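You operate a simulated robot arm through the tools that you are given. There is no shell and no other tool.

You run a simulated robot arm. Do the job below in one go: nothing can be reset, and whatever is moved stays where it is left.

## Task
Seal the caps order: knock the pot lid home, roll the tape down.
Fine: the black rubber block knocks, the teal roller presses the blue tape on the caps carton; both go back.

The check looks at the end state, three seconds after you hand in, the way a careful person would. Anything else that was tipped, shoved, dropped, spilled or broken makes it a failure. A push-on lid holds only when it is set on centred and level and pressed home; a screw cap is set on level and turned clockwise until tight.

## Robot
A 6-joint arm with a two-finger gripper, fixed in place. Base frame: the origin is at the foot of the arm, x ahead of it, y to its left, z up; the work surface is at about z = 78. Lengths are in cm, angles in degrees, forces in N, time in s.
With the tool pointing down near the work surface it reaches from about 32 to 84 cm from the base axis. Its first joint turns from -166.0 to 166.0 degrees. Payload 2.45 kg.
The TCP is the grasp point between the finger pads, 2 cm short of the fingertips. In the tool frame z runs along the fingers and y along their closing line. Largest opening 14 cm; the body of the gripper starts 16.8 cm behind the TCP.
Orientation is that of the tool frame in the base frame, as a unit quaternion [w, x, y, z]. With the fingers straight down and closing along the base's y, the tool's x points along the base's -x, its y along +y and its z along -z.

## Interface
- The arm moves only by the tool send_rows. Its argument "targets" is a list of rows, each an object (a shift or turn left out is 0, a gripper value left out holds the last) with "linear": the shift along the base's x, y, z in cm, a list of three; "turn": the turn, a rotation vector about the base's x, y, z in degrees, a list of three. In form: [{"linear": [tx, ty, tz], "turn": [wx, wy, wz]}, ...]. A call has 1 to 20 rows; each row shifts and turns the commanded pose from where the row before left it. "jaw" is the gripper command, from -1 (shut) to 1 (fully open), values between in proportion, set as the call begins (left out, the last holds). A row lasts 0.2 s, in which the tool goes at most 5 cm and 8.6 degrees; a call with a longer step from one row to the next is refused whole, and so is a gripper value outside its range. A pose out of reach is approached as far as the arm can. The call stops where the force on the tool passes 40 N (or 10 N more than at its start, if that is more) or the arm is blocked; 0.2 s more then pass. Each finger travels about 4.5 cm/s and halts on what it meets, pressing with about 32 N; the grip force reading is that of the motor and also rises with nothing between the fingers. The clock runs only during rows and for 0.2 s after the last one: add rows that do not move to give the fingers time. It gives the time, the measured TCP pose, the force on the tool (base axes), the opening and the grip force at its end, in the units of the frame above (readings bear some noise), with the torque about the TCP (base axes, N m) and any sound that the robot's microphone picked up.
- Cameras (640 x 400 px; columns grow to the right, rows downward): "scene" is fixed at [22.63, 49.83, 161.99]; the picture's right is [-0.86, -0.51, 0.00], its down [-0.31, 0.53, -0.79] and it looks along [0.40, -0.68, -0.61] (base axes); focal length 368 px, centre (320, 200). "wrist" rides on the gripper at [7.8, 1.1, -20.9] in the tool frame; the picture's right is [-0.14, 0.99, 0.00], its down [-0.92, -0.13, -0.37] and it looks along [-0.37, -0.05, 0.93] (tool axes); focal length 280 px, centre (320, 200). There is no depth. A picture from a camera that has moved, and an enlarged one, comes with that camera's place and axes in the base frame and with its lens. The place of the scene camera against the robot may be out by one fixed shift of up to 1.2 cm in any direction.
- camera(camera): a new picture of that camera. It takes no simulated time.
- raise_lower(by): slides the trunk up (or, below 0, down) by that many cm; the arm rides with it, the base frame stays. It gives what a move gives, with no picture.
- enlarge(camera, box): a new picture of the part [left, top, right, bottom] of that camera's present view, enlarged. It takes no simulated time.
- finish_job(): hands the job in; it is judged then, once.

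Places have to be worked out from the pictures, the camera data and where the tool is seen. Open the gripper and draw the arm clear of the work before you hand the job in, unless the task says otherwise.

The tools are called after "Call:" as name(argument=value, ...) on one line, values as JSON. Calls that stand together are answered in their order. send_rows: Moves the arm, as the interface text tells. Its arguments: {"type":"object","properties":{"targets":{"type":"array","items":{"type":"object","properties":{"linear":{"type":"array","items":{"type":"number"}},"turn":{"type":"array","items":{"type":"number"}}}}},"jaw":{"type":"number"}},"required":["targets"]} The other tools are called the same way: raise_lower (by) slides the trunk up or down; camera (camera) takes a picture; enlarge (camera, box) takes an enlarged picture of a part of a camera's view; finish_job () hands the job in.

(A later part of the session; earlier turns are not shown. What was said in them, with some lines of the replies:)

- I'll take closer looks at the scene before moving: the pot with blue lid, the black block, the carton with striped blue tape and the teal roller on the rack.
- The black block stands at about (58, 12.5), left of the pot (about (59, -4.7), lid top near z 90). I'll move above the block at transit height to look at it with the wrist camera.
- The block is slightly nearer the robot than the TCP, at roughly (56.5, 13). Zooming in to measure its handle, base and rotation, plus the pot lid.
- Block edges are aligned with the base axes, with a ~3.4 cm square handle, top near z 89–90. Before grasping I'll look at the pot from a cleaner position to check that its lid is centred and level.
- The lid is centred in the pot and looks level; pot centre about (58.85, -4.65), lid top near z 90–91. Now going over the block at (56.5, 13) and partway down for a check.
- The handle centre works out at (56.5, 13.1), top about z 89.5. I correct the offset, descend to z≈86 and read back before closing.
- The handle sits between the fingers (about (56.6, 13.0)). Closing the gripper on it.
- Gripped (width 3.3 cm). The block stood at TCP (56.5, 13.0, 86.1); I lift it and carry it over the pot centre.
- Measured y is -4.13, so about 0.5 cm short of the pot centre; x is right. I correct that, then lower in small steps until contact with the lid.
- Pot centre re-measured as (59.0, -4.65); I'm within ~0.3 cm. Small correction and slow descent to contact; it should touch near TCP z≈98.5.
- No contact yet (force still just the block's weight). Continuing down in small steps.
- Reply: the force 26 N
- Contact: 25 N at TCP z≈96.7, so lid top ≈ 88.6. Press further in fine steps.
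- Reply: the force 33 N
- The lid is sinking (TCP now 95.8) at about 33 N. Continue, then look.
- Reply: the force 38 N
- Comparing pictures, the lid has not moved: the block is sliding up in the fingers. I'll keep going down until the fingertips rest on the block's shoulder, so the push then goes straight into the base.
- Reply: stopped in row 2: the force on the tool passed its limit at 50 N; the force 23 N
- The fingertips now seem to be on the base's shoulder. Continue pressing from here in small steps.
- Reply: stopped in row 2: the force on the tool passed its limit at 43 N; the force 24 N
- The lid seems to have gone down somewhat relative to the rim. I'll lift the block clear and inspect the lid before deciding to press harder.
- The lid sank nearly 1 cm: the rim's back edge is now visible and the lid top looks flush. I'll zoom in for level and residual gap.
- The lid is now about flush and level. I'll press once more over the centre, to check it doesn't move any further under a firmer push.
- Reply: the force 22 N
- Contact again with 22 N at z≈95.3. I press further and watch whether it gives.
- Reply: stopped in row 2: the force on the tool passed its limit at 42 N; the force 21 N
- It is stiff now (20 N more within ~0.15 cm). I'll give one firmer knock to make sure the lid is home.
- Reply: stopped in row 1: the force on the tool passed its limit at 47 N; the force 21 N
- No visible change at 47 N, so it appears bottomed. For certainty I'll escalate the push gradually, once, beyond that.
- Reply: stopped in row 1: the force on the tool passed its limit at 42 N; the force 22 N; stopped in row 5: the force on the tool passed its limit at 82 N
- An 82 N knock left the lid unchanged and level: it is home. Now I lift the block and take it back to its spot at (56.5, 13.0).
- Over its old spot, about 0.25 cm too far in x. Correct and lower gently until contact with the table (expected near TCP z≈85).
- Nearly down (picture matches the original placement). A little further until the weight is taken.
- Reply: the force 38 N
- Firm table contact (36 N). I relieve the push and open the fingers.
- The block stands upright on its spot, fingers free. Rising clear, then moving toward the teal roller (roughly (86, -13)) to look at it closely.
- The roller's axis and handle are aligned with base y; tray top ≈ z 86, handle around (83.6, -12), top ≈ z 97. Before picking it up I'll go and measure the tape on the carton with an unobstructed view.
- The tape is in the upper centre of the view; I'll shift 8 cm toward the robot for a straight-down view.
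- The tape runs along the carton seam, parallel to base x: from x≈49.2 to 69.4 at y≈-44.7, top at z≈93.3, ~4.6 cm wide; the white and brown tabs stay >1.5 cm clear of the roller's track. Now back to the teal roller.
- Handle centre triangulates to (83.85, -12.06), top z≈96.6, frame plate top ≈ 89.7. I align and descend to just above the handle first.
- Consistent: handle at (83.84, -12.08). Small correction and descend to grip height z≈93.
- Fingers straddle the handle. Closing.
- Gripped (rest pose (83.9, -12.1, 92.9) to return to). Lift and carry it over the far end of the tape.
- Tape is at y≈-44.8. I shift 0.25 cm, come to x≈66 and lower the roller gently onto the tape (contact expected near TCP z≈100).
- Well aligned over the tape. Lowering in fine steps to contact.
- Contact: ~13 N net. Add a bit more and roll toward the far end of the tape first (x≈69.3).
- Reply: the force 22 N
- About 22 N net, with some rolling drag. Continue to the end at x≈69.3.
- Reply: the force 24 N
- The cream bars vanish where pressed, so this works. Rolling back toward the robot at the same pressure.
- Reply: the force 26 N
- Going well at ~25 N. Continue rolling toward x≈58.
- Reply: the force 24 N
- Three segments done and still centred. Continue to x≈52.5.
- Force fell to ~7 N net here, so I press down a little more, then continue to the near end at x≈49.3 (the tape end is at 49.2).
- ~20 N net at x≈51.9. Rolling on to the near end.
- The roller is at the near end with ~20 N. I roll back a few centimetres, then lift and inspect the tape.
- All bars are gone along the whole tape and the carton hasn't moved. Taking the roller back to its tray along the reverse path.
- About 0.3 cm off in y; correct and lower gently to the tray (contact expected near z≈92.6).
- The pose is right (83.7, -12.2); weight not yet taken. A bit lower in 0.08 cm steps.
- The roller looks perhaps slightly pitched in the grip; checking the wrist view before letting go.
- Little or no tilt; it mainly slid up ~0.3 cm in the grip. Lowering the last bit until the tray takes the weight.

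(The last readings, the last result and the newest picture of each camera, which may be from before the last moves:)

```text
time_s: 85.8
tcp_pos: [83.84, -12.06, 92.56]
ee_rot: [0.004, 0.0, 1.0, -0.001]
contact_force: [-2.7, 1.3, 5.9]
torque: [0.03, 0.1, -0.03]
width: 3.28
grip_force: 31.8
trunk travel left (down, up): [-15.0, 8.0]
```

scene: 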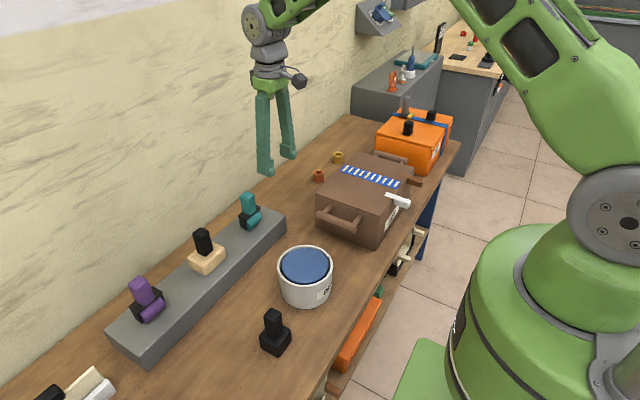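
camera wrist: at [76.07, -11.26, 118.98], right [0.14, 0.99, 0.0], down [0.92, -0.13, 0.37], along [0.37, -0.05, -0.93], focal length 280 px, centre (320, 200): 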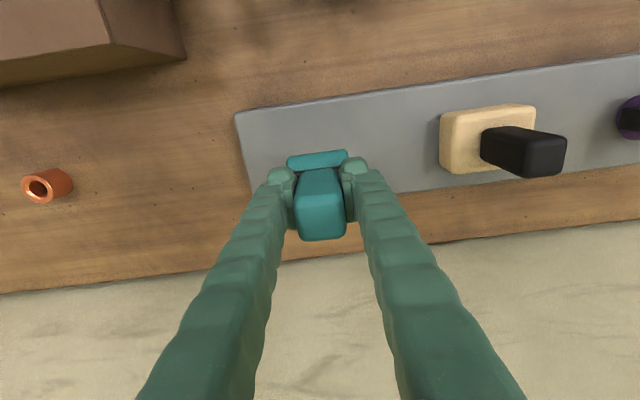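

Tray contact (~8 N). Opening the fingers.

Call:
send_rows(targets=[{}, {}, {}, {}, {}], jaw=0.2)

Call:
enlarge(camera="wrist", box=[180, 100, 460, 280])

Call:
enlarge(camera="scene", box=[210, 170, 300, 260])

```text
time_s: 87.0
tcp_pos: [83.84, -12.03, 92.46]
ee_rot: [0.003, 0.0, 1.0, 0.001]
contact_force: [-0.2, 0.5, -0.1]
torque: [0.02, 0.03, -0.01]
width: 8.39
grip_force: 0.0
trunk travel left (down, up): [-15.0, 8.0]
```

```text
2.22 times, centred on (320, 190) of wrist
camera zoom: at [75.87, -10.83, 113.27], right [0.14, 0.99, 0.0], down [0.92, -0.13, 0.37], along [0.37, -0.05, -0.93], focal length 623 px, centre (320, 222)
```

zoom: 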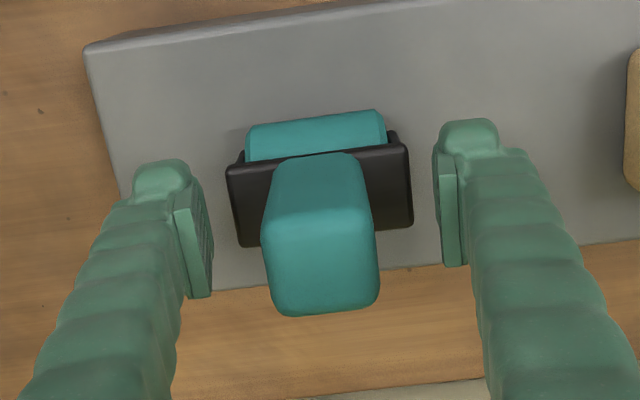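

```text
4.44 times, centred on (255, 215) of scene
camera zoom: at [22.63, 49.83, 161.99], right [-0.86, -0.51, 0.0], down [-0.31, 0.53, -0.79], along [0.4, -0.68, -0.61], focal length 1635 px, centre (609, 133)
```

zoom: 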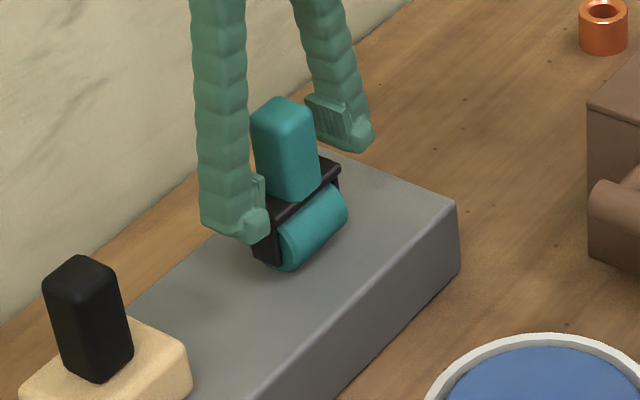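

The roller stands upright in its original place. I rise straight up and draw the arm clear, then check everything.

Call:
send_rows(targets=[{"linear": [0, 0, 1.5]}, {"linear": [0, 0, 3]}, {"linear": [0, 0, 4]}, {"linear": [0, 0, 4.5]}, {"linear": [0, 0, 4.5]}, {"linear": [0, 0, 4.5]}, {"linear": [-4, 0, 1]}, {"linear": [-4, 0, 1]}, {"linear": [-4, -1, 1]}, {"linear": [-4, -1, 1]}, {"linear": [-4, -1, 1]}, {"linear": [-3, -1, 0]}, {}, {}, {}], jaw=0.4)

Call:
camera(camera="scene")

Call:
camera(camera="wrist")

Call:
enlarge(camera="scene", box=[220, 180, 380, 380])

Call:
enlarge(camera="scene", box=[300, 90, 480, 260])

Call:
enlarge(camera="scene", box=[210, 170, 300, 260])

```text
time_s: 90.2
tcp_pos: [60.66, -16.1, 119.54]
ee_rot: [0.002, 0.0, 1.0, 0.0]
contact_force: [-0.4, -0.4, 0.7]
torque: [0.0, 0.03, 0.01]
width: 9.81
grip_force: 0.1
trunk travel left (down, up): [-15.0, 8.0]
```

```text
taken
```

scene: 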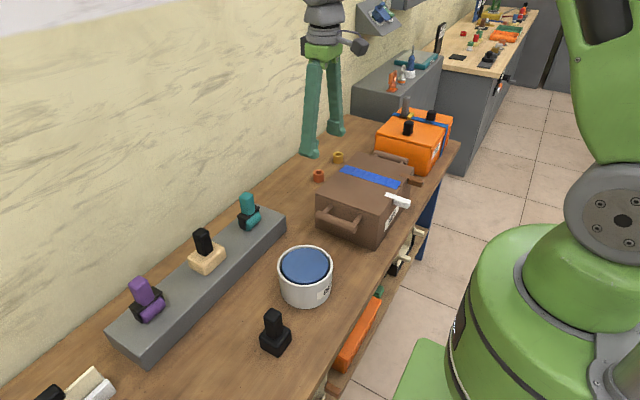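

```text
taken
camera wrist: at [52.55, -14.86, 140.5], right [0.14, 0.99, 0.0], down [0.92, -0.13, 0.37], along [0.37, -0.05, -0.93], focal length 280 px, centre (320, 200)
```

wrist: 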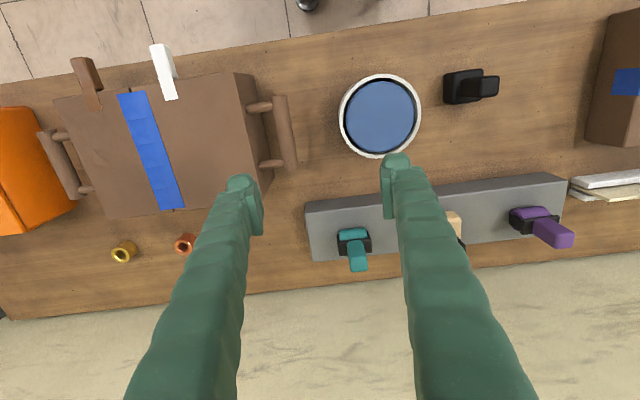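

```text
2.00 times, centred on (300, 280) of scene
camera zoom: at [22.63, 49.83, 161.99], right [-0.86, -0.51, 0.0], down [-0.31, 0.53, -0.79], along [0.4, -0.68, -0.61], focal length 736 px, centre (360, 40)
```

zoom: 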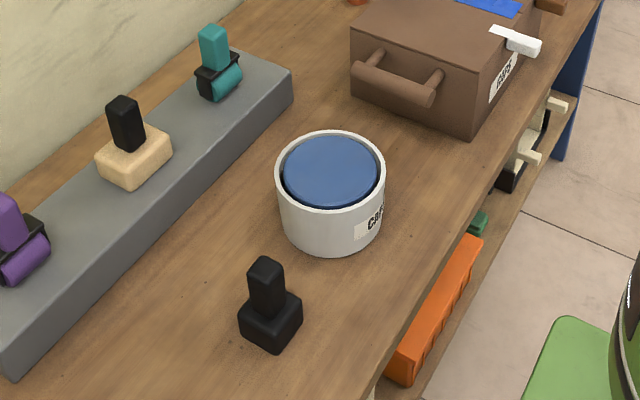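

```text
2.35 times, centred on (390, 175) of scene
camera zoom: at [22.63, 49.83, 161.99], right [-0.86, -0.51, 0.0], down [-0.31, 0.53, -0.79], along [0.4, -0.68, -0.61], focal length 865 px, centre (155, 259)
```

zoom: 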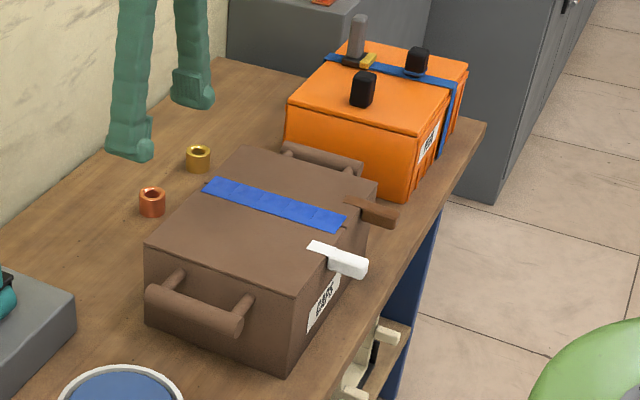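

```text
4.44 times, centred on (255, 215) of scene
camera zoom: at [22.63, 49.83, 161.99], right [-0.86, -0.51, 0.0], down [-0.31, 0.53, -0.79], along [0.4, -0.68, -0.61], focal length 1635 px, centre (609, 133)
```

zoom: 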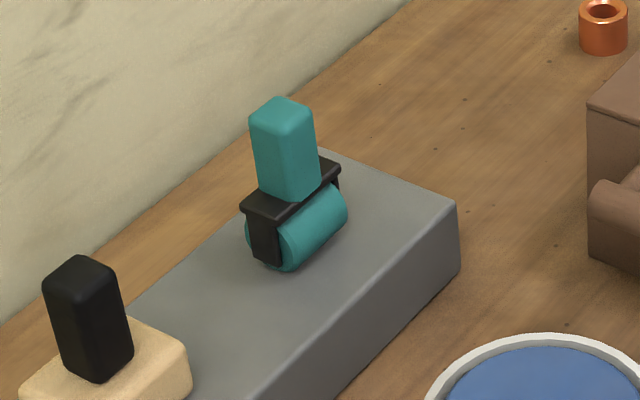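

Everything checks out: lid seated level and unmoved by the final 82 N knock, tape flat along its full length, block and roller upright in their original places, nothing else disturbed, arm clear with gripper open. Handing in.

Call:
finish_job()

```text
The job is handed in.
```

I knocked the pot lid home, rolled the tape down and handed the job in. I haven't seen the check's verdict.

- **Pot lid:** the lid sank about 0.9 cm and now sits level and roughly flush with the rim. A final 82 N knock with the black rubber block didn't move it further. The microphone reported no click or other sound, so I'm judging it home from the pictures and the forces.
- **Tape:** I ran the teal roller from end to end, mostly at about 20–25 N. The press fell to roughly 7 N near the robot end, so I re-rolled there with more force. All the cream bars on the tape are gone.
- **Block and roller:** both stand upright where they started, to within a few millimetres.
- **Everything else:** nothing else appears to have moved. The arm is raised clear with the gripper open.
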